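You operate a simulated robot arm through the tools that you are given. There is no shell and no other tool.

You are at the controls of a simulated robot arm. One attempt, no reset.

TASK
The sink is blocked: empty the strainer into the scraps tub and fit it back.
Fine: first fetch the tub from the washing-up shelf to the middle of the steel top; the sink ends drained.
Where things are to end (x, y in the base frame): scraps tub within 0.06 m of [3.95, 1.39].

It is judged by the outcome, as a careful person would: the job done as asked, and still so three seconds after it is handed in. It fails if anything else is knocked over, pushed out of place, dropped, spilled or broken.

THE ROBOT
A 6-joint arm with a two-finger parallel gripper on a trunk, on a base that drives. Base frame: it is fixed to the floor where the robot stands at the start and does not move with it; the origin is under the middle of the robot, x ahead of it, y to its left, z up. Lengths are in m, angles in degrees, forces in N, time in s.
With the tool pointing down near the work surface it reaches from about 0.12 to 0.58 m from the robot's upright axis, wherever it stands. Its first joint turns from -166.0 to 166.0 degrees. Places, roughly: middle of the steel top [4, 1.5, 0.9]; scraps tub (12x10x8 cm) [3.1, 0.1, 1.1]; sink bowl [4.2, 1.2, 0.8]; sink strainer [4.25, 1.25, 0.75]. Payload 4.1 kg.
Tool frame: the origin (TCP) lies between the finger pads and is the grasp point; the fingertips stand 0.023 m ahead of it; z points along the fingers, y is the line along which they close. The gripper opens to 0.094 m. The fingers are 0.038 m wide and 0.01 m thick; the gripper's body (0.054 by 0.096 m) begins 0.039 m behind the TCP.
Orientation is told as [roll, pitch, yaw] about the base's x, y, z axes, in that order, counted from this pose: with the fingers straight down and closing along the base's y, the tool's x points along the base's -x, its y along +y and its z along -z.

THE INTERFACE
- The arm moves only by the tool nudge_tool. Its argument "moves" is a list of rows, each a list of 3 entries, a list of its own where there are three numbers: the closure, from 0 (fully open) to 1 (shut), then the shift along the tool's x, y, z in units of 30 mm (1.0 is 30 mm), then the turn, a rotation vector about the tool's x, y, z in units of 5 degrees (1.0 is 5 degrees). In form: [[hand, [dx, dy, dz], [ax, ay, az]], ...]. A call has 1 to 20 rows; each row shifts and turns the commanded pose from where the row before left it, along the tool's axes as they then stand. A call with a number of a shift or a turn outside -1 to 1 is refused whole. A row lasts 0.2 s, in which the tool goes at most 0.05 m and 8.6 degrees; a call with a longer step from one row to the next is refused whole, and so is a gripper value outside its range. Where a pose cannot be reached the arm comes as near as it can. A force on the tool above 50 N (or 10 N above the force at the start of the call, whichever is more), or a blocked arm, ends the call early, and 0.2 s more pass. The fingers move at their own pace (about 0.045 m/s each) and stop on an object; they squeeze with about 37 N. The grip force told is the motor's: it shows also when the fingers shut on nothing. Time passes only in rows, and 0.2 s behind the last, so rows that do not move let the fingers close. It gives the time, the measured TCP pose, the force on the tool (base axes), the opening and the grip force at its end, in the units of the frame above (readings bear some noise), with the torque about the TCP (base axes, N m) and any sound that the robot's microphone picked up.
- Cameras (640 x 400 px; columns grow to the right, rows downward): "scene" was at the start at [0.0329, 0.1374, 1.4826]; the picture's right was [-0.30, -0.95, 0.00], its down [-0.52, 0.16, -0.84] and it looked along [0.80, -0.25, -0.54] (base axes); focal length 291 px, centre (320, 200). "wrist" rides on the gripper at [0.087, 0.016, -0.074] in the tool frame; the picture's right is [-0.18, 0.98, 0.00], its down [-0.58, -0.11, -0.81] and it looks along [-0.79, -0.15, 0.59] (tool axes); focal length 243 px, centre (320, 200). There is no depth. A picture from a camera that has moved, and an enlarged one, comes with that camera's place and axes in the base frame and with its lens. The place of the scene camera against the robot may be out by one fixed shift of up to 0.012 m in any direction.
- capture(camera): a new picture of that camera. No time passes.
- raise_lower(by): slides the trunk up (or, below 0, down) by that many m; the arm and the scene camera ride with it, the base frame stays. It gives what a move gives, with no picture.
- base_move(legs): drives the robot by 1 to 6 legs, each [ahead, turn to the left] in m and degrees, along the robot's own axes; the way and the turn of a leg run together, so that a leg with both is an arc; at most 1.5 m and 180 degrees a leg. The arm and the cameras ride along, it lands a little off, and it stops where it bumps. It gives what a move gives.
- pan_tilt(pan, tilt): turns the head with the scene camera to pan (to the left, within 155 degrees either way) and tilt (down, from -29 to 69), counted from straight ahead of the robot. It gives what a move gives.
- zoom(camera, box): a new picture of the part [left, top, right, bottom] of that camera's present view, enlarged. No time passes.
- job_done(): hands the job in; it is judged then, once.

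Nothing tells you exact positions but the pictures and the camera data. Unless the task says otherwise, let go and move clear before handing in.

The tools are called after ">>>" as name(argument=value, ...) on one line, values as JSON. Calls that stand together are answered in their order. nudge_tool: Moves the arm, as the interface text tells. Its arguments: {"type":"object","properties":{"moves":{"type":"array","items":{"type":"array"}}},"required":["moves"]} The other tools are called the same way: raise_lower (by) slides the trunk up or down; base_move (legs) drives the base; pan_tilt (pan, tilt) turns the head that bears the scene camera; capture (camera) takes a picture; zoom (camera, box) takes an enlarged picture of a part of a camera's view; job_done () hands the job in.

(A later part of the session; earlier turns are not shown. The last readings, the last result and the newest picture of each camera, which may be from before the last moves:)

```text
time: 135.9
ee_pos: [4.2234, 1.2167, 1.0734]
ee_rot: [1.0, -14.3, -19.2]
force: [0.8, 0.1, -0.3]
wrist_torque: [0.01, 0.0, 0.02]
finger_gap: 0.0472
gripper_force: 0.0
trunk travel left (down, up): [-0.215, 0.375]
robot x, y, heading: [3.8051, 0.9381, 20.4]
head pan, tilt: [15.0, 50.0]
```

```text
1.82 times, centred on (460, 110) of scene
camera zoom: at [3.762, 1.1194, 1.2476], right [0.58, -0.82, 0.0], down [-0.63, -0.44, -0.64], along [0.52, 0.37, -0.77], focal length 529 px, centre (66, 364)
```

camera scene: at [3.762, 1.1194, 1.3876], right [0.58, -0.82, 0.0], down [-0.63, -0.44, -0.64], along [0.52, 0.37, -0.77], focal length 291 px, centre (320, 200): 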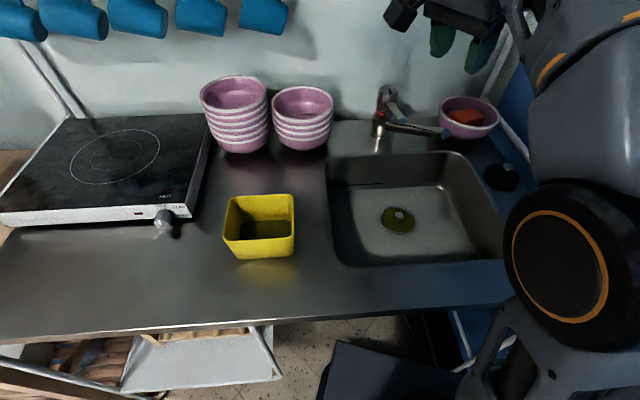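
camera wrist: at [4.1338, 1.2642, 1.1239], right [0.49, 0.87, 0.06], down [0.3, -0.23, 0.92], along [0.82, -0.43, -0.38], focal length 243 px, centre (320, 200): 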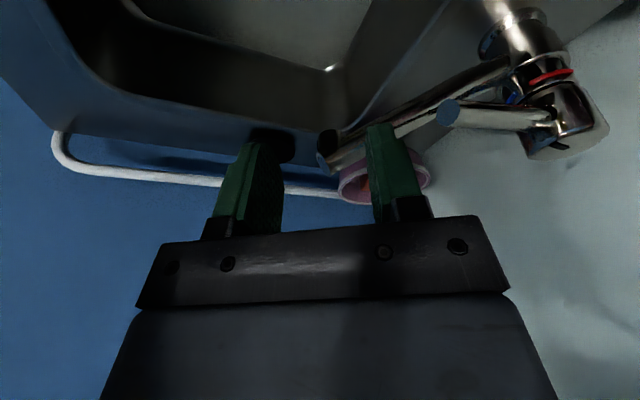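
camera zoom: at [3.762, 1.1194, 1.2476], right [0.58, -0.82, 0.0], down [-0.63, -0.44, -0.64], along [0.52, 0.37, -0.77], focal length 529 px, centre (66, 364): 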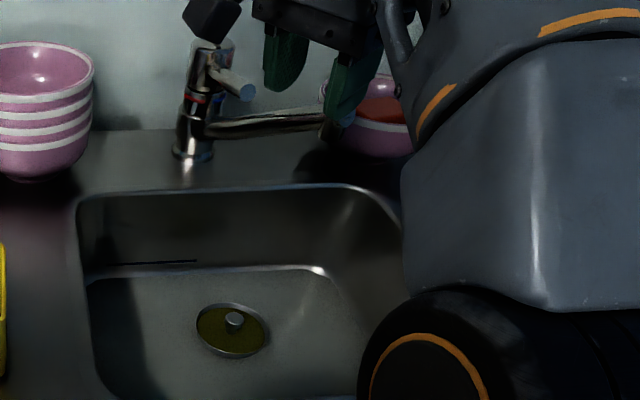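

The tap's lever tip, at about [4.23, 1.27, 1.04], and the spout tip flank the strainer's axis. I'll come in from the robot side with the tool leaning back 20°. First I'll rise, then reorient the tool to yaw ≈35°.

>>> raise_lower(by=0.14)

>>> nudge_tool(moves=[[0.5, [0.5, 0, 0], [0.2, 0, 0]], [0.5, [0.8, 0, 0], [-0.25, 0, -0.968]], [0.5, [0.8, 0, 0], [-0.25, 0, -0.968]], [0.5, [0.8, 0, 0], [-0.25, 0, -0.968]], [0.5, [0, 0, 0], [-0.25, 0, -0.968]], [0.5, [0, 0, 0], [-0.25, 0, -0.968]], [0.5, [0, 0, 0], [-0.25, 0, -0.968]], [0.5, [0, 0, 0], [-0.25, 0, -0.968]], [0.5, [0, 0, 0], [-0.25, 0, -0.968]], [0.5, [0, 0, 0], [-0.25, 0, -0.968]], [0.5, [0, 0, 0], [-0.25, 0, -0.968]], [0.5, [0, 0, 0], [-0.25, 0, -0.968]], [0.5, [0, 0, 0], [0, -0.57, 0]], [0.5, [0, 0, 0], [0, -0.57, 0]]])

>>> capture(camera="wrist")

```text
time: 137.6
ee_pos: [4.2237, 1.214, 1.2134]
ee_rot: [0.8, -14.4, -19.2]
force: [-0.6, 0.3, -0.5]
wrist_torque: [-0.01, 0.01, 0.04]
finger_gap: 0.0471
gripper_force: 0.1
trunk travel left (down, up): [-0.355, 0.235]
robot x, y, heading: [3.808, 0.9386, 20.2]
head pan, tilt: [15.0, 50.0]
```

```text
time: 140.6
ee_pos: [4.1427, 1.2378, 1.1917]
ee_rot: [-0.1, -20.1, 35.7]
force: [0.0, 0.6, 0.9]
wrist_torque: [-0.02, 0.0, 0.0]
finger_gap: 0.0471
gripper_force: 0.0
trunk travel left (down, up): [-0.355, 0.235]
robot x, y, heading: [3.8056, 0.9401, 20.4]
head pan, tilt: [15.0, 50.0]
```

```text
taken
camera wrist: at [4.048, 1.1892, 1.2312], right [-0.43, 0.9, 0.06], down [0.28, 0.07, 0.96], along [0.86, 0.43, -0.28], focal length 243 px, centre (320, 200)
```

wrist: 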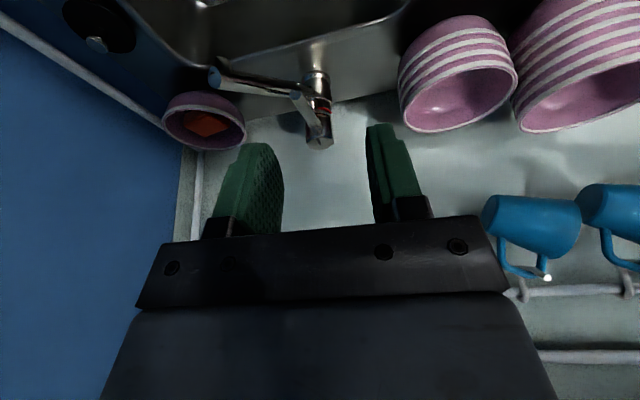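

>>> nudge_tool(moves=[[0.5, [0.241, -0.743, -0.088], [0, 0, 0]], [0.5, [0.241, -0.743, -0.088], [0, 0, 0]], [0.5, [0.241, -0.743, -0.088], [0, 0, 0]], [0.5, [0, 0, 0], [0, 0, 0]]])

>>> raise_lower(by=-0.177)

>>> capture(camera="wrist")

>>> capture(camera="scene")

```text
time: 141.6
ee_pos: [4.1636, 1.169, 1.1936]
ee_rot: [0.0, -20.0, 35.7]
force: [-0.1, -0.1, -0.4]
wrist_torque: [0.0, 0.04, -0.02]
finger_gap: 0.047
gripper_force: 0.0
trunk travel left (down, up): [-0.355, 0.235]
robot x, y, heading: [3.8055, 0.9409, 20.4]
head pan, tilt: [15.0, 50.0]
```

```text
time: 143.6
ee_pos: [4.1641, 1.1697, 1.0167]
ee_rot: [0.0, -20.0, 35.7]
force: [0.2, -1.2, -0.4]
wrist_torque: [0.02, 0.02, 0.0]
finger_gap: 0.0469
gripper_force: 0.0
trunk travel left (down, up): [-0.178, 0.412]
robot x, y, heading: [3.8054, 0.9395, 20.6]
head pan, tilt: [15.0, 50.0]
```

```text
taken
camera wrist: at [4.0686, 1.1211, 1.0559], right [-0.43, 0.9, 0.06], down [0.28, 0.07, 0.96], along [0.86, 0.43, -0.28], focal length 243 px, centre (320, 200)
```

wrist: 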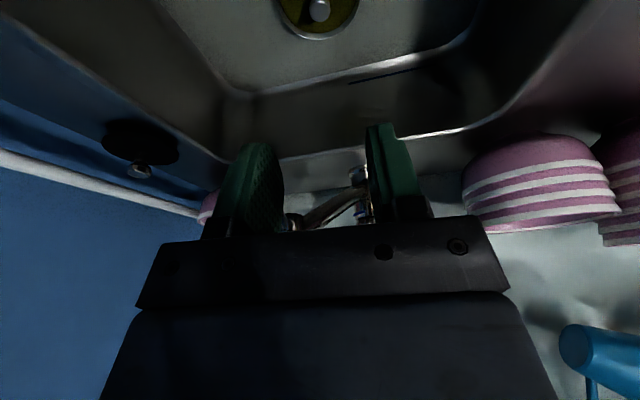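

```text
taken
camera scene: at [3.762, 1.1194, 1.2106], right [0.58, -0.82, 0.0], down [-0.63, -0.44, -0.64], along [0.52, 0.37, -0.77], focal length 291 px, centre (320, 200)
```

scene: 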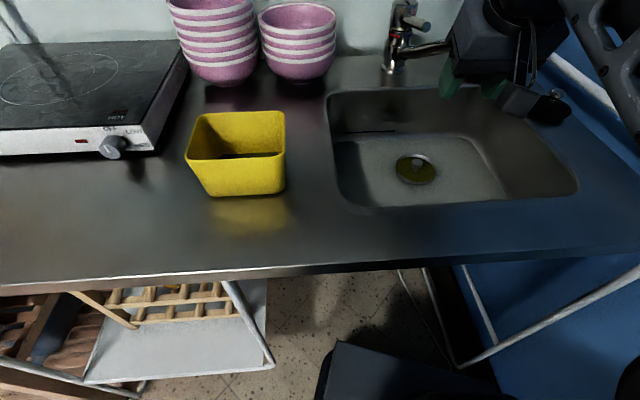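

The approach line is clear. I'll slide 0.12 m along the tool axis and re-measure.

>>> nudge_tool(moves=[[0.5, [0, 0, 0.8], [0, 0, 0]], [0.5, [0, 0, 0.8], [0, 0, 0]], [0.5, [0, 0, 0.8], [0, 0, 0]], [0.5, [0, 0, 0.8], [0, 0, 0]], [0.5, [0, 0, 0.8], [0, 0, 0]], [0.5, [0, 0, 0], [0, 0, 0]]])

>>> capture(camera="wrist")

>>> zoom(camera="wrist", box=[220, 0, 420, 125])

>>> capture(camera="scene")

```text
time: 145.0
ee_pos: [4.1981, 1.1939, 0.9037]
ee_rot: [0.0, -20.0, 35.8]
force: [1.0, -0.8, 0.2]
wrist_torque: [-0.02, 0.0, 0.03]
finger_gap: 0.047
gripper_force: 0.1
trunk travel left (down, up): [-0.178, 0.412]
robot x, y, heading: [3.8039, 0.9401, 20.2]
head pan, tilt: [15.0, 50.0]
```

```text
taken
camera wrist: at [4.1019, 1.1454, 0.9438], right [-0.43, 0.9, 0.06], down [0.28, 0.07, 0.96], along [0.86, 0.43, -0.28], focal length 243 px, centre (320, 200)
```

wrist: 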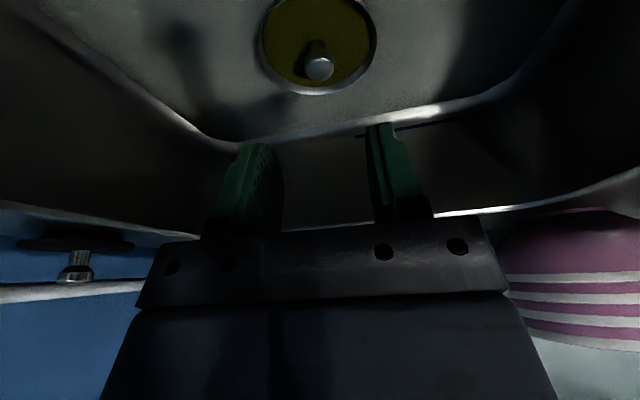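

```text
3.20 times, centred on (320, 62) of wrist
camera zoom: at [4.1019, 1.1454, 0.9438], right [-0.43, 0.9, 0.06], down [0.28, 0.07, 0.96], along [0.86, 0.43, -0.28], focal length 776 px, centre (320, 640)
```

zoom: 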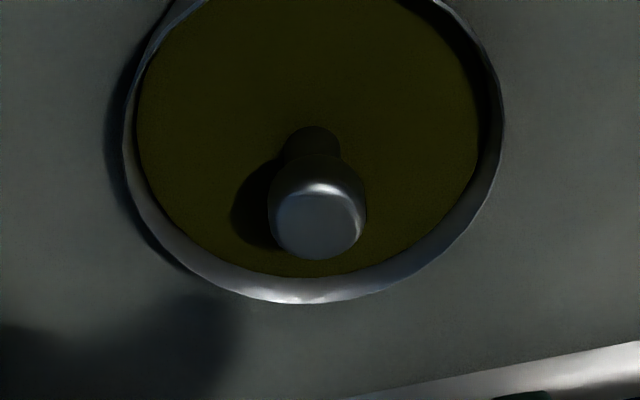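

```text
taken
camera scene: at [3.762, 1.1194, 1.2106], right [0.58, -0.82, 0.0], down [-0.63, -0.44, -0.64], along [0.52, 0.37, -0.77], focal length 291 px, centre (320, 200)
```

scene: 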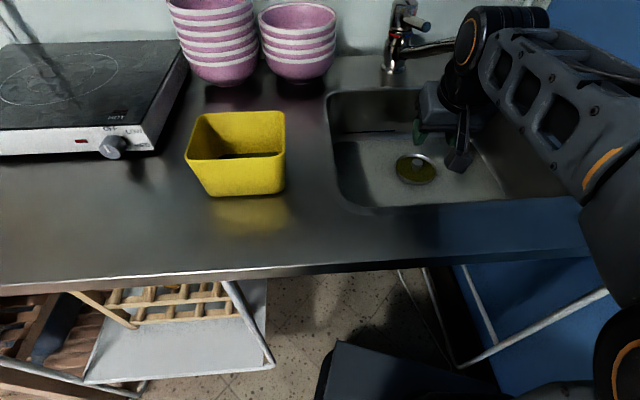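

The knob is 0.037 m ahead and 0.10 m below, which is just along my approach line. I'll slide the rest of the way and check before closing.

>>> nudge_tool(moves=[[0.5, [-0.03, 0, 0.7], [0, 0, 0]], [0.5, [0, 0, 0.7], [0, 0, 0]], [0.5, [0, 0, 0.7], [0, 0, 0]], [0.5, [0, 0, 0.7], [0, 0, 0]], [0.5, [0, 0, 0.4], [0, 0, 0]], [0.5, [0, 0, 0], [0, 0, 0]]])

>>> capture(camera="wrist")

>>> zoom(camera="scene", box=[380, 60, 540, 200])

```text
time: 146.4
ee_pos: [4.2261, 1.2119, 0.8139]
ee_rot: [-0.1, -20.1, 35.7]
force: [0.0, 0.0, -0.5]
wrist_torque: [-0.01, 0.01, -0.03]
finger_gap: 0.0469
gripper_force: 0.0
trunk travel left (down, up): [-0.178, 0.412]
robot x, y, heading: [3.8049, 0.9407, 20.4]
head pan, tilt: [15.0, 50.0]
```

```text
taken
camera wrist: at [4.1306, 1.1631, 0.8533], right [-0.43, 0.9, 0.06], down [0.28, 0.07, 0.96], along [0.86, 0.43, -0.28], focal length 243 px, centre (320, 200)
```

wrist: 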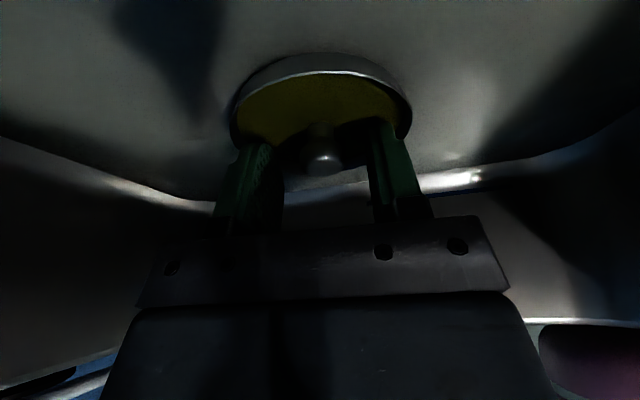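

```text
2.86 times, centred on (460, 130) of scene
camera zoom: at [3.762, 1.1194, 1.2106], right [0.58, -0.82, 0.0], down [-0.63, -0.44, -0.64], along [0.52, 0.37, -0.77], focal length 831 px, centre (-80, 400)
```

zoom: 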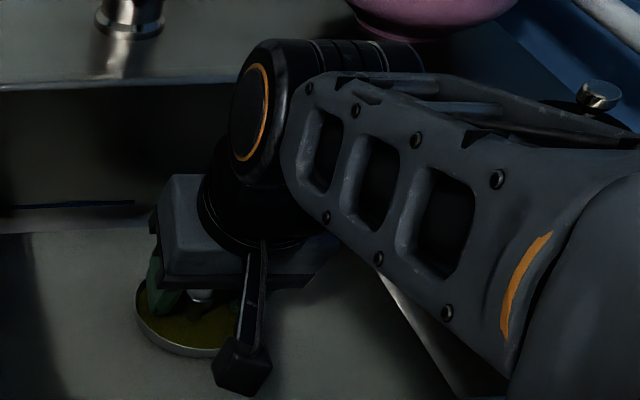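

The knob is centred between the fingers. I'll go 8 mm deeper and close.

>>> nudge_tool(moves=[[0.5, [0, 0, 0.28], [0, 0, 0]], [0.5, [0, 0, 0], [0, 0, 0]], [0.7, [0, 0, 0], [0, 0, 0]], [0.9, [0, 0, 0], [0, 0, 0]], [1, [0, 0, 0], [0, 0, 0]], [1, [0, 0, 0], [0, 0, 0]], [1, [0, 0, 0], [0, 0, 0]]])

>>> capture(camera="wrist")

```text
time: 148.0
ee_pos: [4.2266, 1.2148, 0.81]
ee_rot: [-0.1, -20.4, 35.8]
force: [-4.6, 6.9, 36.6]
wrist_torque: [-0.02, 0.35, -0.04]
finger_gap: 0.0202
gripper_force: 37.3
trunk travel left (down, up): [-0.178, 0.412]
robot x, y, heading: [3.8026, 0.9421, 20.2]
head pan, tilt: [15.0, 50.0]
```

```text
taken
camera wrist: at [4.1315, 1.1658, 0.8485], right [-0.43, 0.9, 0.06], down [0.28, 0.07, 0.96], along [0.86, 0.43, -0.28], focal length 243 px, centre (320, 200)
```

wrist: 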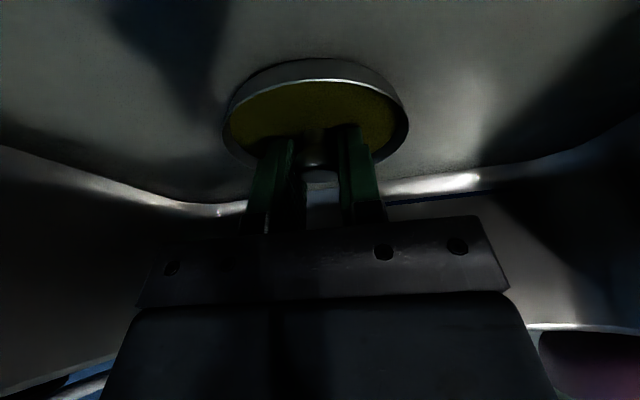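

The knob is gripped (20 mm gap). I'll lift straight up slowly to free the strainer from the drain.

>>> nudge_tool(moves=[[1, [-0.057, 0, -0.157], [0, 0, 0]], [1, [-0.057, 0, -0.157], [0, 0, 0]], [1, [-0.057, 0, -0.157], [0, 0, 0]], [1, [-0.057, 0, -0.157], [0, 0, 0]], [1, [0, 0, 0], [0, 0, 0]]])

>>> capture(camera="wrist")

>>> zoom(camera="scene", box=[380, 60, 540, 200])

```text
time: 149.2
ee_pos: [4.2275, 1.2157, 0.8244]
ee_rot: [0.0, -20.1, 35.6]
force: [0.1, -0.8, -0.9]
wrist_torque: [-0.01, -0.03, -0.03]
finger_gap: 0.0204
gripper_force: 37.1
trunk travel left (down, up): [-0.178, 0.412]
robot x, y, heading: [3.8037, 0.9437, 20.3]
head pan, tilt: [15.0, 50.0]
```

```text
taken
camera wrist: at [4.1323, 1.1668, 0.8652], right [-0.43, 0.9, 0.06], down [0.28, 0.07, 0.96], along [0.86, 0.43, -0.28], focal length 243 px, centre (320, 200)
```

wrist: 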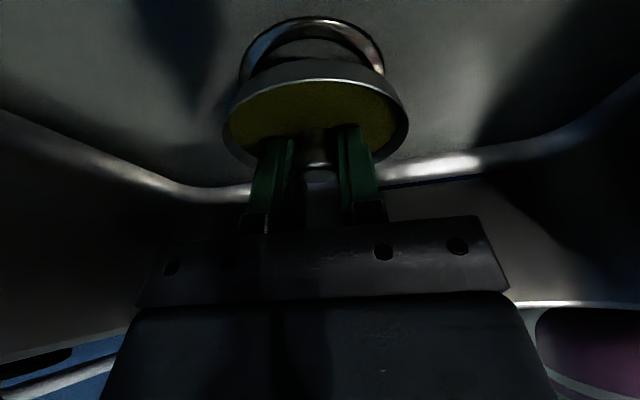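

```text
2.86 times, centred on (460, 130) of scene
camera zoom: at [3.762, 1.1194, 1.2105], right [0.58, -0.82, 0.0], down [-0.63, -0.44, -0.64], along [0.52, 0.37, -0.77], focal length 831 px, centre (-80, 400)
```

zoom: 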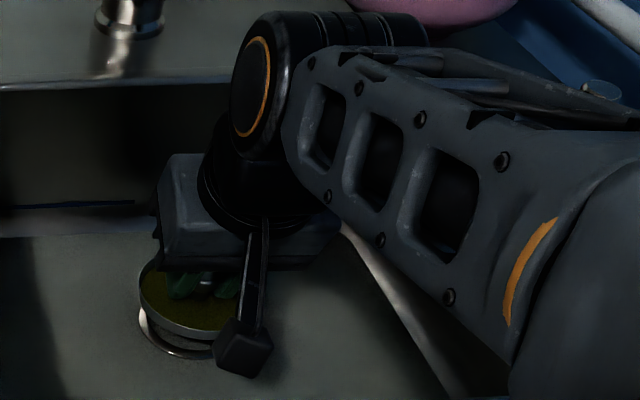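

The strainer is out and level, and the drain hole shows below it. I'll lift a bit more, then back out along the approach line so it passes clear of the spout and lever.

>>> nudge_tool(moves=[[1, [-0.17, 0, -0.47], [0, 0, 0]], [1, [-0.17, 0, -0.47], [0, 0, 0]], [1, [0, 0, -0.6], [0, 0, 0]], [1, [0, 0, -0.6], [0, 0, 0]], [1, [0, 0, -0.6], [0, 0, 0]], [1, [0, 0, -0.6], [0, 0, 0]], [1, [0, 0, -0.6], [0, 0, 0]], [1, [0, 0, -0.6], [0, 0, 0]], [1, [0, 0, -0.6], [0, 0, 0]], [1, [0, 0, -0.6], [0, 0, 0]], [1, [0, 0, -0.6], [0, 0, 0]], [1, [0, 0, 0], [0, 0, 0]]])

>>> capture(camera="wrist")

>>> capture(camera="scene")

```text
time: 151.8
ee_pos: [4.1825, 1.184, 1.0074]
ee_rot: [0.0, -20.1, 35.7]
force: [-0.6, 0.3, -1.0]
wrist_torque: [0.03, -0.01, 0.03]
finger_gap: 0.0202
gripper_force: 36.8
trunk travel left (down, up): [-0.178, 0.412]
robot x, y, heading: [3.8057, 0.9425, 20.4]
head pan, tilt: [15.0, 50.0]
```

```text
taken
camera wrist: at [4.0871, 1.1357, 1.0473], right [-0.43, 0.9, 0.06], down [0.28, 0.07, 0.96], along [0.86, 0.43, -0.28], focal length 243 px, centre (320, 200)
```

wrist: 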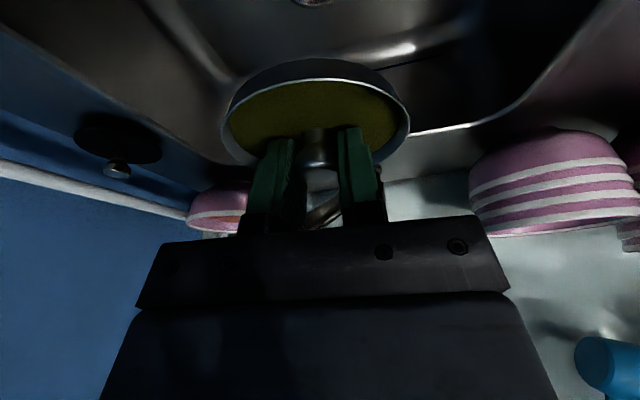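

```text
taken
camera scene: at [3.762, 1.1194, 1.2106], right [0.58, -0.82, 0.0], down [-0.63, -0.44, -0.64], along [0.52, 0.37, -0.77], focal length 291 px, centre (320, 200)
```

scene: 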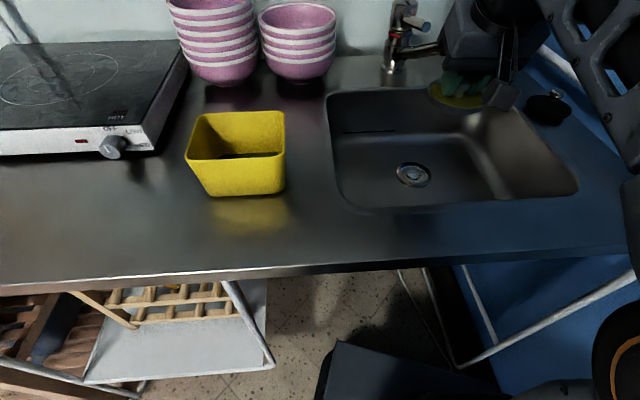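

The sink has drained and the drain hole is open. The strainer is held level with its scraps. I'll raise the trunk, carry it toward the tub side, then turn the tool about the vertical so the camera ends on top when pouring.

>>> raise_lower(by=0.15)

>>> nudge_tool(moves=[[1, [0.17, 0.43, -0.063], [0, 0, 0]], [1, [0.347, 0.861, -0.126], [0, 0, 0]], [1, [0.347, 0.861, -0.126], [0, 0, 0]], [1, [0.347, 0.861, -0.126], [0, 0, 0]], [1, [0.347, 0.861, -0.126], [0, 0, 0]], [1, [0.347, 0.861, -0.126], [0, 0, 0]], [1, [0.347, 0.861, -0.126], [0, 0, 0]], [1, [0.347, 0.861, -0.126], [0, 0, 0]], [1, [0.17, 0.43, -0.063], [0, 0, 0]], [1, [0, 0, 0], [0, 0, 0]]])

>>> capture(camera="wrist")

>>> capture(camera="scene")

```text
time: 153.5
ee_pos: [4.1833, 1.1847, 1.1568]
ee_rot: [0.0, -19.9, 35.7]
force: [-0.5, -0.2, -1.0]
wrist_torque: [0.01, 0.0, -0.01]
finger_gap: 0.0199
gripper_force: 37.1
trunk travel left (down, up): [-0.328, 0.262]
robot x, y, heading: [3.8018, 0.9377, 20.3]
head pan, tilt: [15.0, 50.0]
```

```text
time: 155.7
ee_pos: [3.989, 1.2996, 1.1584]
ee_rot: [0.0, -20.0, 35.7]
force: [-0.4, 0.2, -1.4]
wrist_torque: [0.0, 0.01, 0.0]
finger_gap: 0.0204
gripper_force: 37.3
trunk travel left (down, up): [-0.328, 0.262]
robot x, y, heading: [3.8048, 0.9419, 20.0]
head pan, tilt: [15.0, 50.0]
```

```text
taken
camera wrist: at [3.8946, 1.2511, 1.1978], right [-0.43, 0.9, 0.06], down [0.28, 0.07, 0.96], along [0.86, 0.43, -0.28], focal length 243 px, centre (320, 200)
```

wrist: 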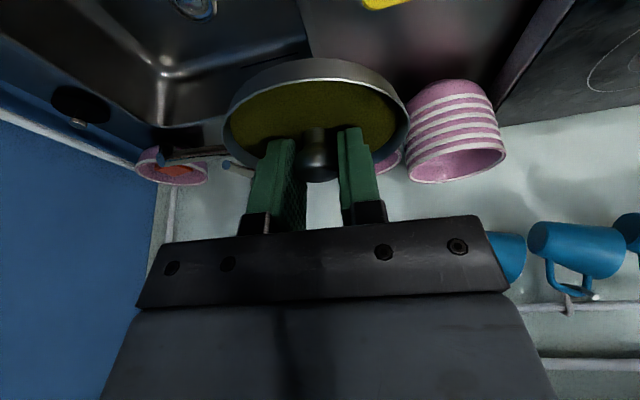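

```text
taken
camera scene: at [3.7619, 1.1195, 1.3605], right [0.58, -0.82, 0.0], down [-0.63, -0.44, -0.64], along [0.52, 0.37, -0.77], focal length 291 px, centre (320, 200)
```

scene: 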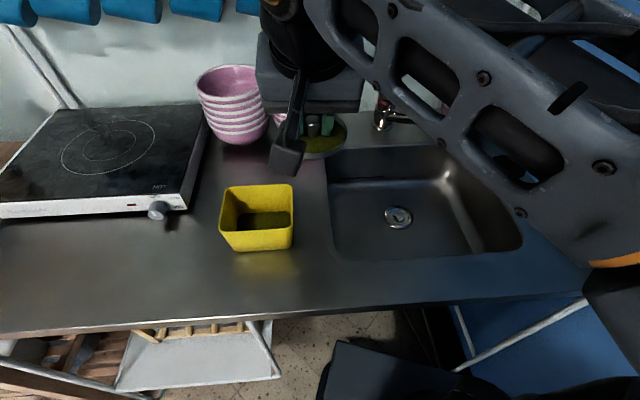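

>>> nudge_tool(moves=[[1, [0, 0, 0], [-0.342, 0, -0.94]], [1, [0, 0, 0], [-0.342, 0, -0.94]], [1, [0, 0, 0], [-0.342, 0, -0.94]], [1, [0, 0, 0], [-0.342, 0, -0.94]], [1, [0, 0, 0], [-0.342, 0, -0.94]], [1, [0, 0, 0], [-0.342, 0, -0.94]], [1, [0, 0, 0], [-0.342, 0, -0.94]], [1, [0, 0, 0], [-0.342, 0, -0.94]], [1, [0, 0, 0], [-0.342, 0, -0.94]], [1, [0, 0, 0], [-0.342, 0, -0.94]], [1, [0, 0, 0], [-0.342, 0, -0.94]], [1, [0, 0, 0], [-0.342, 0, -0.94]], [1, [0, 0, 0], [-0.342, 0, -0.94]], [1, [0, 0, 0], [-0.342, 0, -0.94]], [1, [0, 0, 0], [-0.342, 0, -0.94]], [1, [0, 0, 0], [-0.342, 0, -0.94]], [1, [0, 0, 0], [-0.342, 0, -0.94]], [1, [0, 0, 0], [-0.342, 0, -0.94]], [1, [0, 0, 0], [-0.342, 0, -0.94]], [1, [0, 0, 0], [-0.342, 0, -0.94]]])

>>> capture(camera="scene")

```text
time: 159.9
ee_pos: [3.9916, 1.3004, 1.158]
ee_rot: [0.0, -20.0, 135.9]
force: [0.5, 0.5, 0.9]
wrist_torque: [0.0, 0.0, 0.06]
finger_gap: 0.0203
gripper_force: 36.9
trunk travel left (down, up): [-0.328, 0.262]
robot x, y, heading: [3.807, 0.941, 20.5]
head pan, tilt: [15.0, 50.0]
```

```text
taken
camera scene: at [3.762, 1.1195, 1.3605], right [0.58, -0.82, 0.0], down [-0.63, -0.44, -0.64], along [0.52, 0.37, -0.77], focal length 291 px, centre (320, 200)
```

scene: 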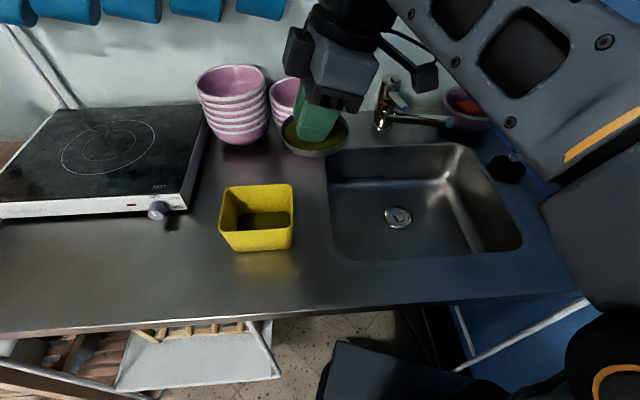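

>>> nudge_tool(moves=[[1, [0, 0, 0], [-0.342, 0, -0.94]], [1, [0, 0, 0], [-0.342, 0, -0.94]], [1, [0, 0, 0], [-0.342, 0, -0.94]], [1, [0, 0, 0], [-0.342, 0, -0.94]], [1, [0, 0, 0], [-0.342, 0, -0.94]], [1, [0, 0, 0], [-0.342, 0, -0.94]], [1, [0, 0, 0], [-0.342, 0, -0.94]], [1, [0, 0, 0], [-0.342, 0, -0.94]], [1, [0, 0, 0], [-0.342, 0, -0.94]], [1, [0, 0, 0], [-0.342, 0, -0.94]], [1, [0, 0, 0], [-0.342, 0, -0.94]], [1, [0, 0, 0], [-0.342, 0, -0.94]], [1, [0, 0, 0], [-0.342, 0, -0.94]], [1, [0, 0, 0], [-0.342, 0, -0.94]], [1, [0, 0, 0], [-0.342, 0, -0.94]], [1, [0, 0, 0], [-0.342, 0, -0.94]], [1, [0, 0, 0], [-0.342, 0, -0.94]], [1, [0, 0, 0], [-0.342, 0, -0.94]], [1, [0, 0, 0], [-0.342, 0, -0.94]], [1, [0, 0, 0], [-0.342, 0, -0.94]]])

>>> capture(camera="scene")

>>> capture(camera="wrist")

```text
time: 164.1
ee_pos: [3.9771, 1.2927, 1.1066]
ee_rot: [0.0, -19.7, -124.1]
force: [0.7, 0.1, -0.4]
wrist_torque: [0.02, 0.01, 0.0]
finger_gap: 0.0204
gripper_force: 37.0
out of reach, approached as far as the arm can: row 11, 12, 13, 14, 15, 16, 17, 18, 19
trunk travel left (down, up): [-0.328, 0.262]
robot x, y, heading: [3.8074, 0.943, 20.2]
head pan, tilt: [15.0, 50.0]
```

```text
taken
camera scene: at [3.762, 1.1195, 1.3605], right [0.58, -0.82, 0.0], down [-0.63, -0.44, -0.64], along [0.52, 0.37, -0.77], focal length 291 px, centre (320, 200)
```

scene: 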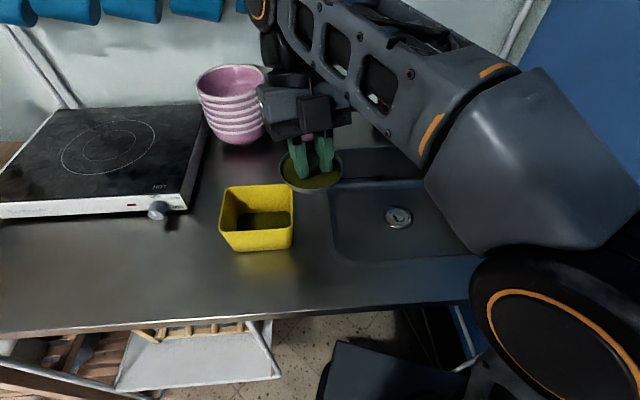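

```text
taken
camera wrist: at [4.0515, 1.3728, 1.1468], right [0.72, -0.69, 0.06], down [-0.24, -0.17, 0.96], along [-0.65, -0.7, -0.29], focal length 243 px, centre (320, 200)
```

wrist: 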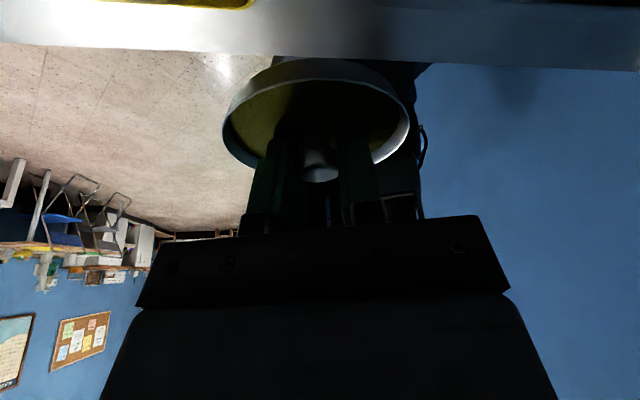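

The turn is done, but this outward-leaning pose is at the edge of reach. I'll raise the trunk and lower the arm relative to it to gain reach before moving over the tub.

>>> raise_lower(by=0.15)

>>> nudge_tool(moves=[[1, [0.285, 0, 0.783], [0, 0, 0]], [1, [0.285, 0, 0.783], [0, 0, 0]], [1, [0.285, 0, 0.783], [0, 0, 0]], [1, [0.285, 0, 0.783], [0, 0, 0]], [1, [0, 0, 0], [0, 0, 0]]])

```text
time: 165.9
ee_pos: [3.9763, 1.2922, 1.2558]
ee_rot: [0.1, -19.8, -124.1]
force: [-0.2, -0.4, 0.1]
wrist_torque: [-0.01, 0.01, 0.0]
finger_gap: 0.0201
gripper_force: 38.0
trunk travel left (down, up): [-0.478, 0.112]
robot x, y, heading: [3.8089, 0.9417, 20.5]
head pan, tilt: [15.0, 50.0]
```

```text
time: 167.1
ee_pos: [3.9768, 1.2912, 1.1568]
ee_rot: [0.0, -19.7, -124.2]
force: [-0.5, -1.1, -0.7]
wrist_torque: [0.02, 0.04, 0.01]
finger_gap: 0.0203
gripper_force: 37.1
trunk travel left (down, up): [-0.478, 0.112]
robot x, y, heading: [3.8032, 0.942, 20.4]
head pan, tilt: [15.0, 50.0]
```

>>> nudge_tool(moves=[[1, [0.333, -0.652, -0.121], [0, 0, 0]], [1, [0.333, -0.652, -0.121], [0, 0, 0]], [1, [0.333, -0.652, -0.121], [0, 0, 0]], [1, [0.333, -0.652, -0.121], [0, 0, 0]], [1, [0, 0, 0], [0, 0, 0]]])

>>> capture(camera="scene")

>>> capture(camera="wrist")

```text
time: 168.3
ee_pos: [3.9363, 1.3729, 1.1573]
ee_rot: [0.0, -19.8, -124.2]
force: [1.1, 0.7, -0.6]
wrist_torque: [-0.04, 0.03, -0.01]
finger_gap: 0.0201
gripper_force: 38.0
trunk travel left (down, up): [-0.478, 0.112]
robot x, y, heading: [3.8038, 0.9417, 20.4]
head pan, tilt: [15.0, 50.0]
```

```text
taken
camera scene: at [3.7619, 1.1197, 1.5105], right [0.58, -0.82, 0.0], down [-0.63, -0.44, -0.64], along [0.52, 0.37, -0.77], focal length 291 px, centre (320, 200)
```

scene: 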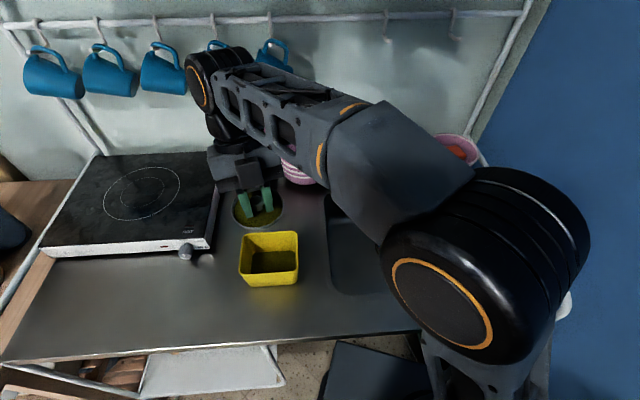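

```text
taken
camera wrist: at [4.0096, 1.4525, 1.1969], right [0.72, -0.7, 0.06], down [-0.24, -0.17, 0.96], along [-0.65, -0.7, -0.29], focal length 243 px, centre (320, 200)
```

wrist: 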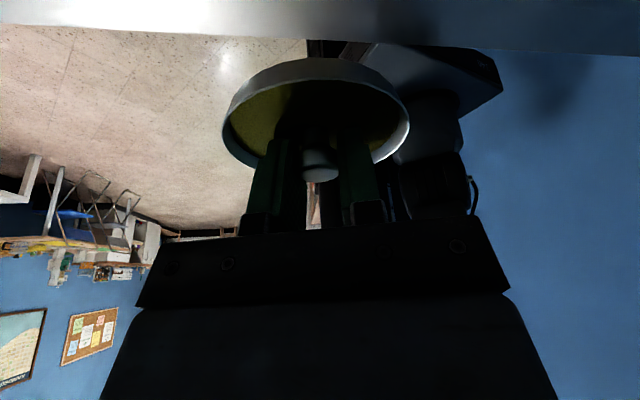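

The strainer is aligned over the near half of the tub, so the pour lip will fall near the tub's centre. I'll lower 7 cm, then start tilting.

>>> nudge_tool(moves=[[1, [0.27, 0, 0.74], [0, 0, 0]], [1, [0.27, 0, 0.74], [0, 0, 0]], [1, [0.27, 0, 0.74], [0, 0, 0]], [1, [0, 0, 0], [0, 1, 0]], [1, [0, 0, 0], [0, 1, 0]], [1, [0, 0, 0], [0, 1, 0]], [1, [0, 0, 0], [0, 1, 0]], [1, [0, 0, 0], [0, 0, 0]]])

>>> capture(camera="scene")

>>> capture(camera="wrist")

```text
time: 170.1
ee_pos: [3.937, 1.3716, 1.0868]
ee_rot: [0.0, 0.4, -124.2]
force: [0.1, -0.1, -0.3]
wrist_torque: [0.01, 0.02, -0.01]
finger_gap: 0.0202
gripper_force: 37.2
trunk travel left (down, up): [-0.478, 0.112]
robot x, y, heading: [3.8058, 0.9399, 20.4]
head pan, tilt: [15.0, 50.0]
```

```text
taken
camera scene: at [3.7619, 1.1195, 1.5105], right [0.58, -0.82, 0.0], down [-0.63, -0.44, -0.64], along [0.52, 0.37, -0.77], focal length 291 px, centre (320, 200)
```

scene: 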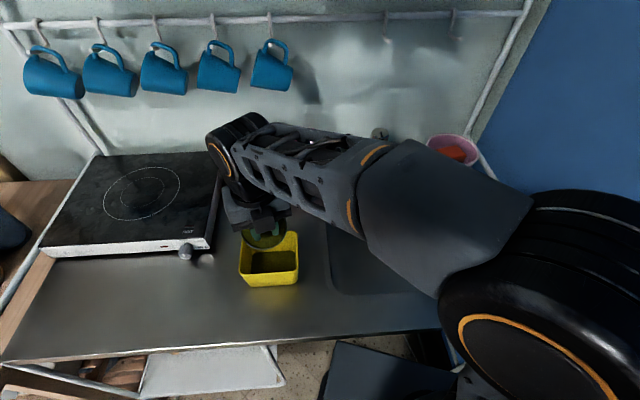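

```text
taken
camera wrist: at [4.0, 1.4356, 1.1602], right [0.71, -0.71, 0.0], down [-0.42, -0.42, 0.8], along [-0.57, -0.57, -0.6], focal length 243 px, centre (320, 200)
```

wrist: 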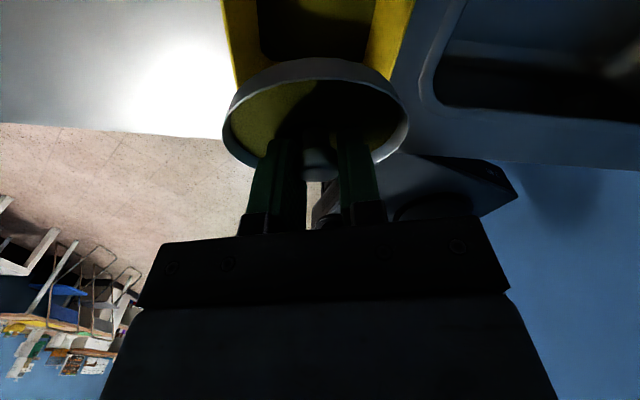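

>>> nudge_tool(moves=[[1, [0, 0, 0], [0, 1, 0]], [1, [0, 0, 0], [0, 1, 0]], [1, [0, 0, 0], [0, 1, 0]], [1, [0, 0, 0], [0, 1, 0]], [1, [0, 0, 0], [0, 1, 0]], [1, [0, 0, 0], [0, 1, 0]], [1, [0, 0, 0], [0, 1, 0]], [1, [0, 0, 0], [0, 1, 0]]])

>>> capture(camera="scene")

>>> capture(camera="wrist")

```text
time: 171.9
ee_pos: [3.9366, 1.3719, 1.0862]
ee_rot: [0.1, 40.3, -124.1]
force: [0.4, 0.2, -0.4]
wrist_torque: [0.0, 0.02, -0.02]
finger_gap: 0.0202
gripper_force: 36.9
trunk travel left (down, up): [-0.478, 0.112]
robot x, y, heading: [3.806, 0.9439, 20.3]
head pan, tilt: [15.0, 50.0]
```

```text
taken
camera scene: at [3.7619, 1.1195, 1.5106], right [0.58, -0.82, 0.0], down [-0.63, -0.44, -0.64], along [0.52, 0.37, -0.77], focal length 291 px, centre (320, 200)
```

scene: 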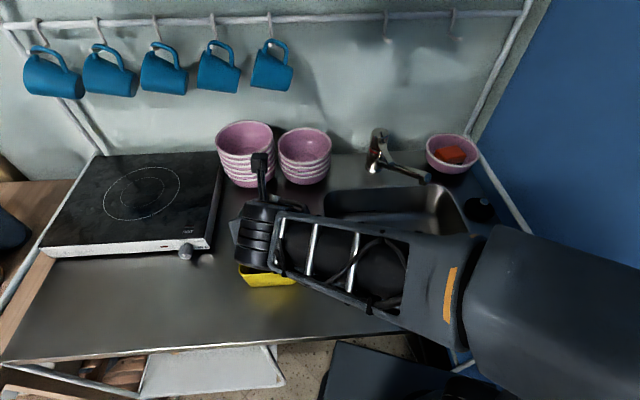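

```text
taken
camera wrist: at [3.961, 1.3791, 1.198], right [0.73, -0.67, -0.12], down [-0.63, -0.74, 0.24], along [-0.25, -0.1, -0.96], focal length 243 px, centre (320, 200)
```

wrist: 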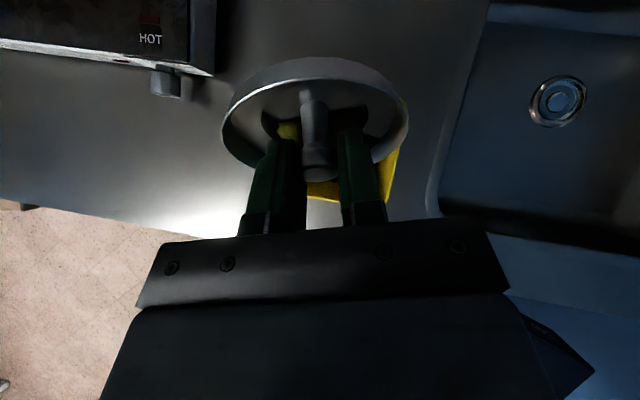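

At 60° the strainer's inside already looks mostly grey, so the scraps have begun dropping toward the tub. I'll continue tilting to empty it fully.

>>> zoom(camera="wrist", box=[210, 50, 430, 210])

>>> nudge_tool(moves=[[1, [0, 0, 0], [0, 1, 0]], [1, [0, 0, 0], [0, 1, 0]], [1, [0, 0, 0], [0, 1, 0]], [1, [0, 0, 0], [0, 1, 0]], [1, [0, 0, 0], [0, 1, 0]], [1, [0, 0, 0], [0, 1, 0]], [1, [0, 0, 0], [0, 1, 0]], [1, [0, 0, 0], [0, 1, 0]], [1, [0, 0, 0], [0, 0, 0]]])

>>> capture(camera="scene")

>>> capture(camera="wrist")

```text
2.50 times, centred on (320, 130) of wrist
camera zoom: at [3.961, 1.3791, 1.198], right [0.73, -0.67, -0.12], down [-0.63, -0.74, 0.24], along [-0.25, -0.1, -0.96], focal length 606 px, centre (320, 375)
```

zoom: 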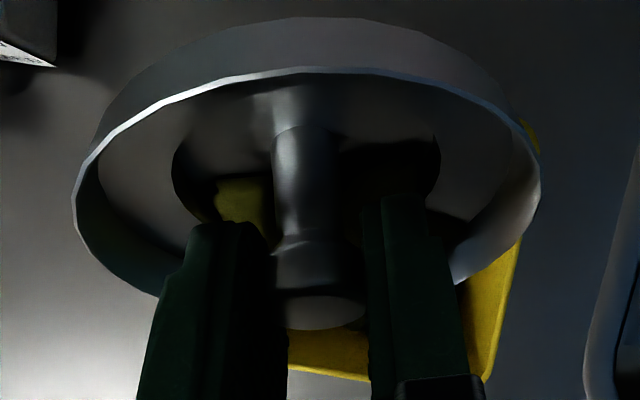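

```text
time: 173.9
ee_pos: [3.9365, 1.3712, 1.0862]
ee_rot: [-0.1, 80.3, -124.3]
force: [-0.3, -0.2, -1.3]
wrist_torque: [0.0, 0.0, -0.01]
finger_gap: 0.02
gripper_force: 36.7
trunk travel left (down, up): [-0.478, 0.112]
robot x, y, heading: [3.8022, 0.9407, 20.5]
head pan, tilt: [15.0, 50.0]
```

```text
taken
camera scene: at [3.7619, 1.1196, 1.5105], right [0.58, -0.82, 0.0], down [-0.63, -0.44, -0.64], along [0.52, 0.37, -0.77], focal length 291 px, centre (320, 200)
```

scene: 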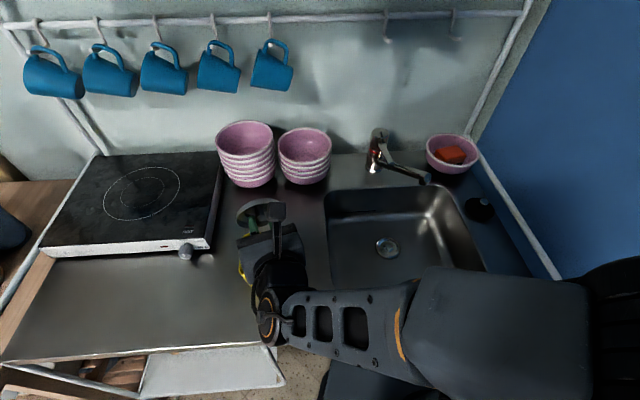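

```text
taken
camera wrist: at [3.9176, 1.3153, 1.1833], right [0.8, -0.58, -0.18], down [-0.59, -0.68, -0.44], along [0.13, 0.45, -0.88], focal length 243 px, centre (320, 200)
```

wrist: 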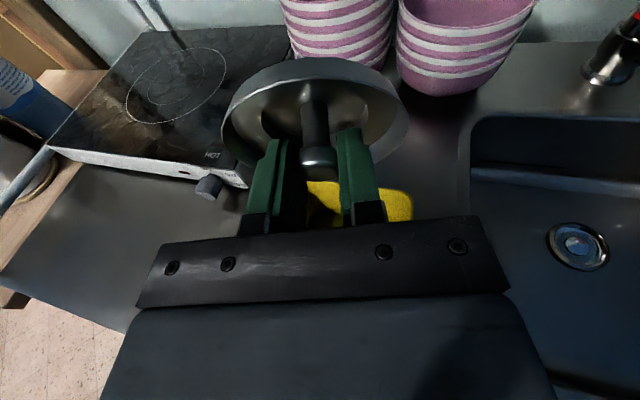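

>>> zoom(camera="wrist", box=[210, 50, 430, 230])

>>> zoom(camera="scene", box=[200, 180, 330, 320])

```text
2.22 times, centred on (320, 140) of wrist
camera zoom: at [3.9176, 1.3153, 1.1833], right [0.8, -0.58, -0.18], down [-0.59, -0.68, -0.44], along [0.13, 0.45, -0.88], focal length 539 px, centre (320, 333)
```

zoom: 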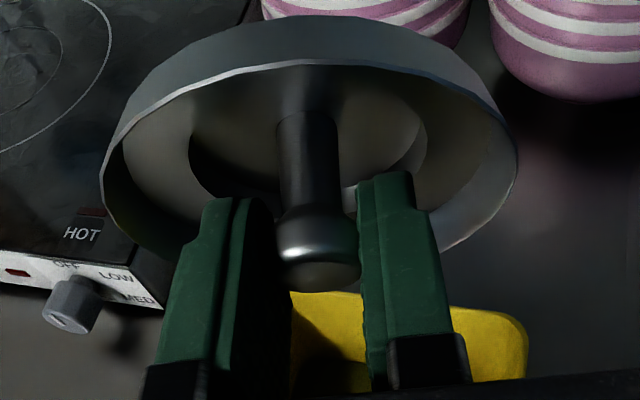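

```text
2.86 times, centred on (265, 250) of scene
camera zoom: at [3.7619, 1.1196, 1.5105], right [0.58, -0.82, 0.0], down [-0.63, -0.44, -0.64], along [0.52, 0.37, -0.77], focal length 831 px, centre (477, 57)
```

zoom: 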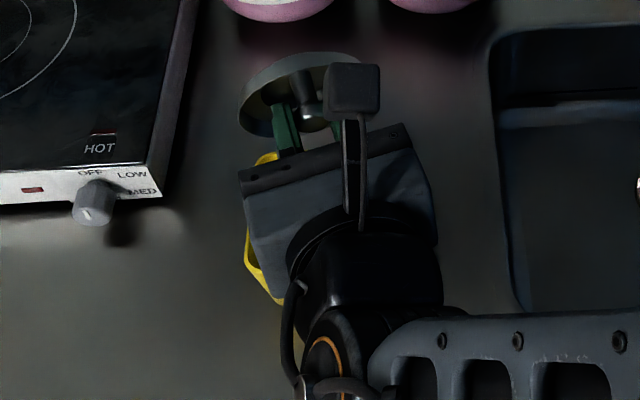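

The strainer is empty. I'll reverse the tilt in place, then lift and look into the tub.

>>> nudge_tool(moves=[[1, [0, 0, 0], [0, -1, 0]], [1, [0, 0, 0], [0, -1, 0]], [1, [0, 0, 0], [0, -1, 0]], [1, [0, 0, 0], [0, -1, 0]], [1, [0, 0, 0], [0, -1, 0]], [1, [0, 0, 0], [0, -1, 0]], [1, [0, 0, 0], [0, -1, 0]], [1, [0, 0, 0], [0, -1, 0]], [1, [0, 0, 0], [0, -1, 0]], [1, [0, 0, 0], [0, -1, 0]], [1, [0, 0, 0], [0, -1, 0]], [1, [0, 0, 0], [0, -1, 0]], [1, [0, 0, 0], [0, -1, 0]], [1, [0, 0, 0], [0, -1, 0]], [1, [0, 0, 0], [0, -1, 0]], [1, [0, 0, 0], [0, -1, 0]]])

>>> capture(camera="scene")

>>> capture(camera="wrist")

```text
time: 177.3
ee_pos: [3.936, 1.3723, 1.0859]
ee_rot: [0.0, 0.1, -124.2]
force: [0.6, -0.8, -0.6]
wrist_torque: [0.01, 0.01, 0.01]
finger_gap: 0.02
gripper_force: 36.8
trunk travel left (down, up): [-0.478, 0.112]
robot x, y, heading: [3.8034, 0.9429, 20.3]
head pan, tilt: [15.0, 50.0]
```

```text
taken
camera scene: at [3.7619, 1.1196, 1.5105], right [0.58, -0.82, 0.0], down [-0.63, -0.44, -0.64], along [0.52, 0.37, -0.77], focal length 291 px, centre (320, 200)
```

scene: 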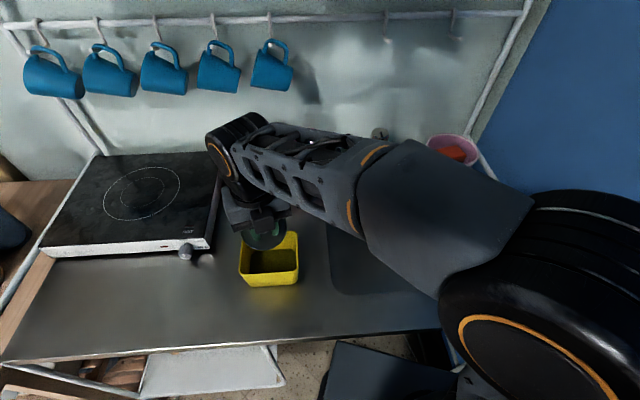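

```text
taken
camera wrist: at [3.9993, 1.4354, 1.1603], right [0.71, -0.71, 0.0], down [-0.42, -0.42, 0.81], along [-0.57, -0.57, -0.59], focal length 243 px, centre (320, 200)
```

wrist: 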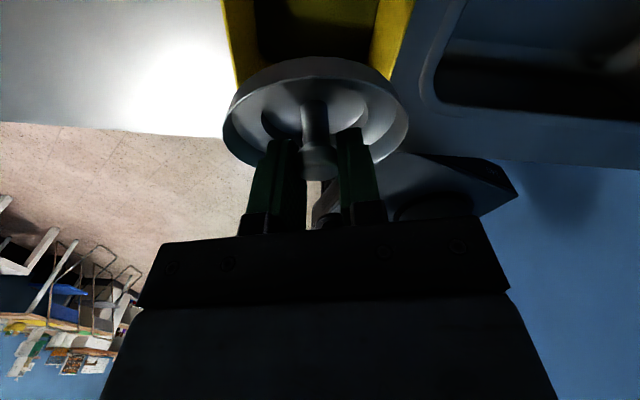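

>>> nudge_tool(moves=[[1, [0, 0, -0.8], [0, 0, 0]], [1, [0, 0, -0.8], [0, 0, 0]], [1, [0, 0, -0.8], [0, 0, 0]], [1, [-0.245, 0.709, 0], [0, 0, 0]], [1, [-0.245, 0.709, 0], [0, 0, 0]], [1, [-0.245, 0.709, 0], [0, 0, 0]], [1, [-0.245, 0.709, 0], [0, 0, 0]], [1, [0, 0, 0], [0, 0, 1]], [1, [0, 0, 0], [0, 0, 1]], [1, [0, 0, 0], [0, 0, 1]], [1, [0, 0, 0], [0, 0, 1]], [1, [0, 0, 0], [0, 0, 1]], [1, [0, 0, 0], [0, 0, 1]], [1, [0, 0, 0], [0, 0, 1]], [1, [0, 0, 0], [0, 0, 1]], [1, [0, 0, 0], [0, 0, 1]], [1, [0, 0, 0], [0, 0, 1]], [1, [0, 0, 0], [0, 0, 1]], [1, [0, 0, 0], [0, 0, 1]], [1, [0, 0, 0], [0, 0, 1]]])

>>> nudge_tool(moves=[[1, [0, 0, 0], [0, 0, 1]], [1, [0, 0, 0], [0, 0, 1]], [1, [0, 0, 0], [0, 0, 1]], [1, [0, 0, 0], [0, 0, 1]], [1, [0, 0, 0], [0, 0, 1]], [1, [0, 0, 0], [0, 0, 1]], [1, [0, 0, 0], [0, 0, 1]], [1, [0, 0, 0], [0, 0, 1]], [1, [0, 0, 0], [0, 0, 1]], [1, [0, 0, 0], [0, 0, 1]], [1, [0, 0, 0], [0, 0, 1]], [1, [0, 0, 0], [0, 0, 1]], [1, [0, 0, 0], [0, 0, 1]], [1, [0, 0, 0], [0, 0, 1]], [1, [0, 0, 0], [0, 0, 1]], [1, [0, 0, 0], [0, 0, 1]], [1, [0, 0, 0], [0, 0, 1]], [1, [0, 0, 0], [0, 0, 1]], [1, [0, 0, 0], [0, 0, 1]], [1, [0, 0, 0], [0, 0, 1]]])

>>> capture(camera="scene")

>>> zoom(camera="scene", box=[220, 200, 332, 300])

```text
time: 181.5
ee_pos: [3.99, 1.3003, 1.1576]
ee_rot: [-0.2, 0.2, 170.6]
force: [-0.2, 0.0, -0.8]
wrist_torque: [-0.03, 0.01, -0.03]
finger_gap: 0.0199
gripper_force: 36.7
trunk travel left (down, up): [-0.478, 0.112]
robot x, y, heading: [3.8028, 0.941, 20.4]
head pan, tilt: [15.0, 50.0]
```

```text
time: 185.7
ee_pos: [3.9901, 1.2998, 1.158]
ee_rot: [-0.2, -0.3, 70.6]
force: [-0.4, -0.1, -0.1]
wrist_torque: [-0.02, -0.01, 0.03]
finger_gap: 0.0201
gripper_force: 37.2
trunk travel left (down, up): [-0.478, 0.112]
robot x, y, heading: [3.8066, 0.9391, 20.3]
head pan, tilt: [15.0, 50.0]
```

```text
taken
camera scene: at [3.7619, 1.1195, 1.5105], right [0.58, -0.82, 0.0], down [-0.63, -0.44, -0.64], along [0.52, 0.37, -0.77], focal length 291 px, centre (320, 200)
```

scene: 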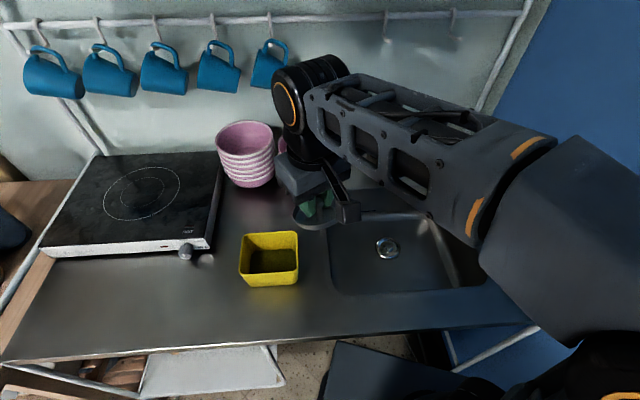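

```text
4.00 times, centred on (276, 250) of scene
camera zoom: at [3.7619, 1.1195, 1.5105], right [0.58, -0.82, 0.0], down [-0.63, -0.44, -0.64], along [0.52, 0.37, -0.77], focal length 1164 px, centre (496, 0)
```

zoom: 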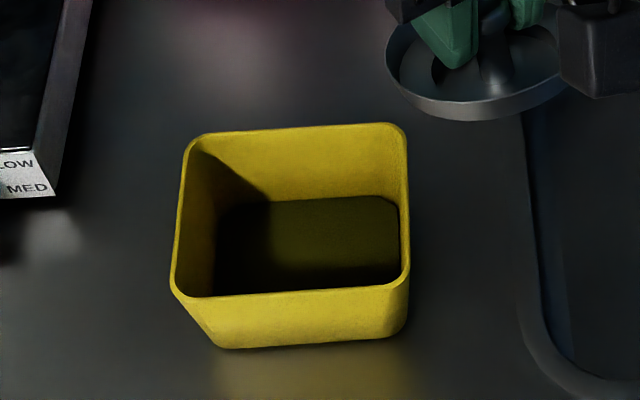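

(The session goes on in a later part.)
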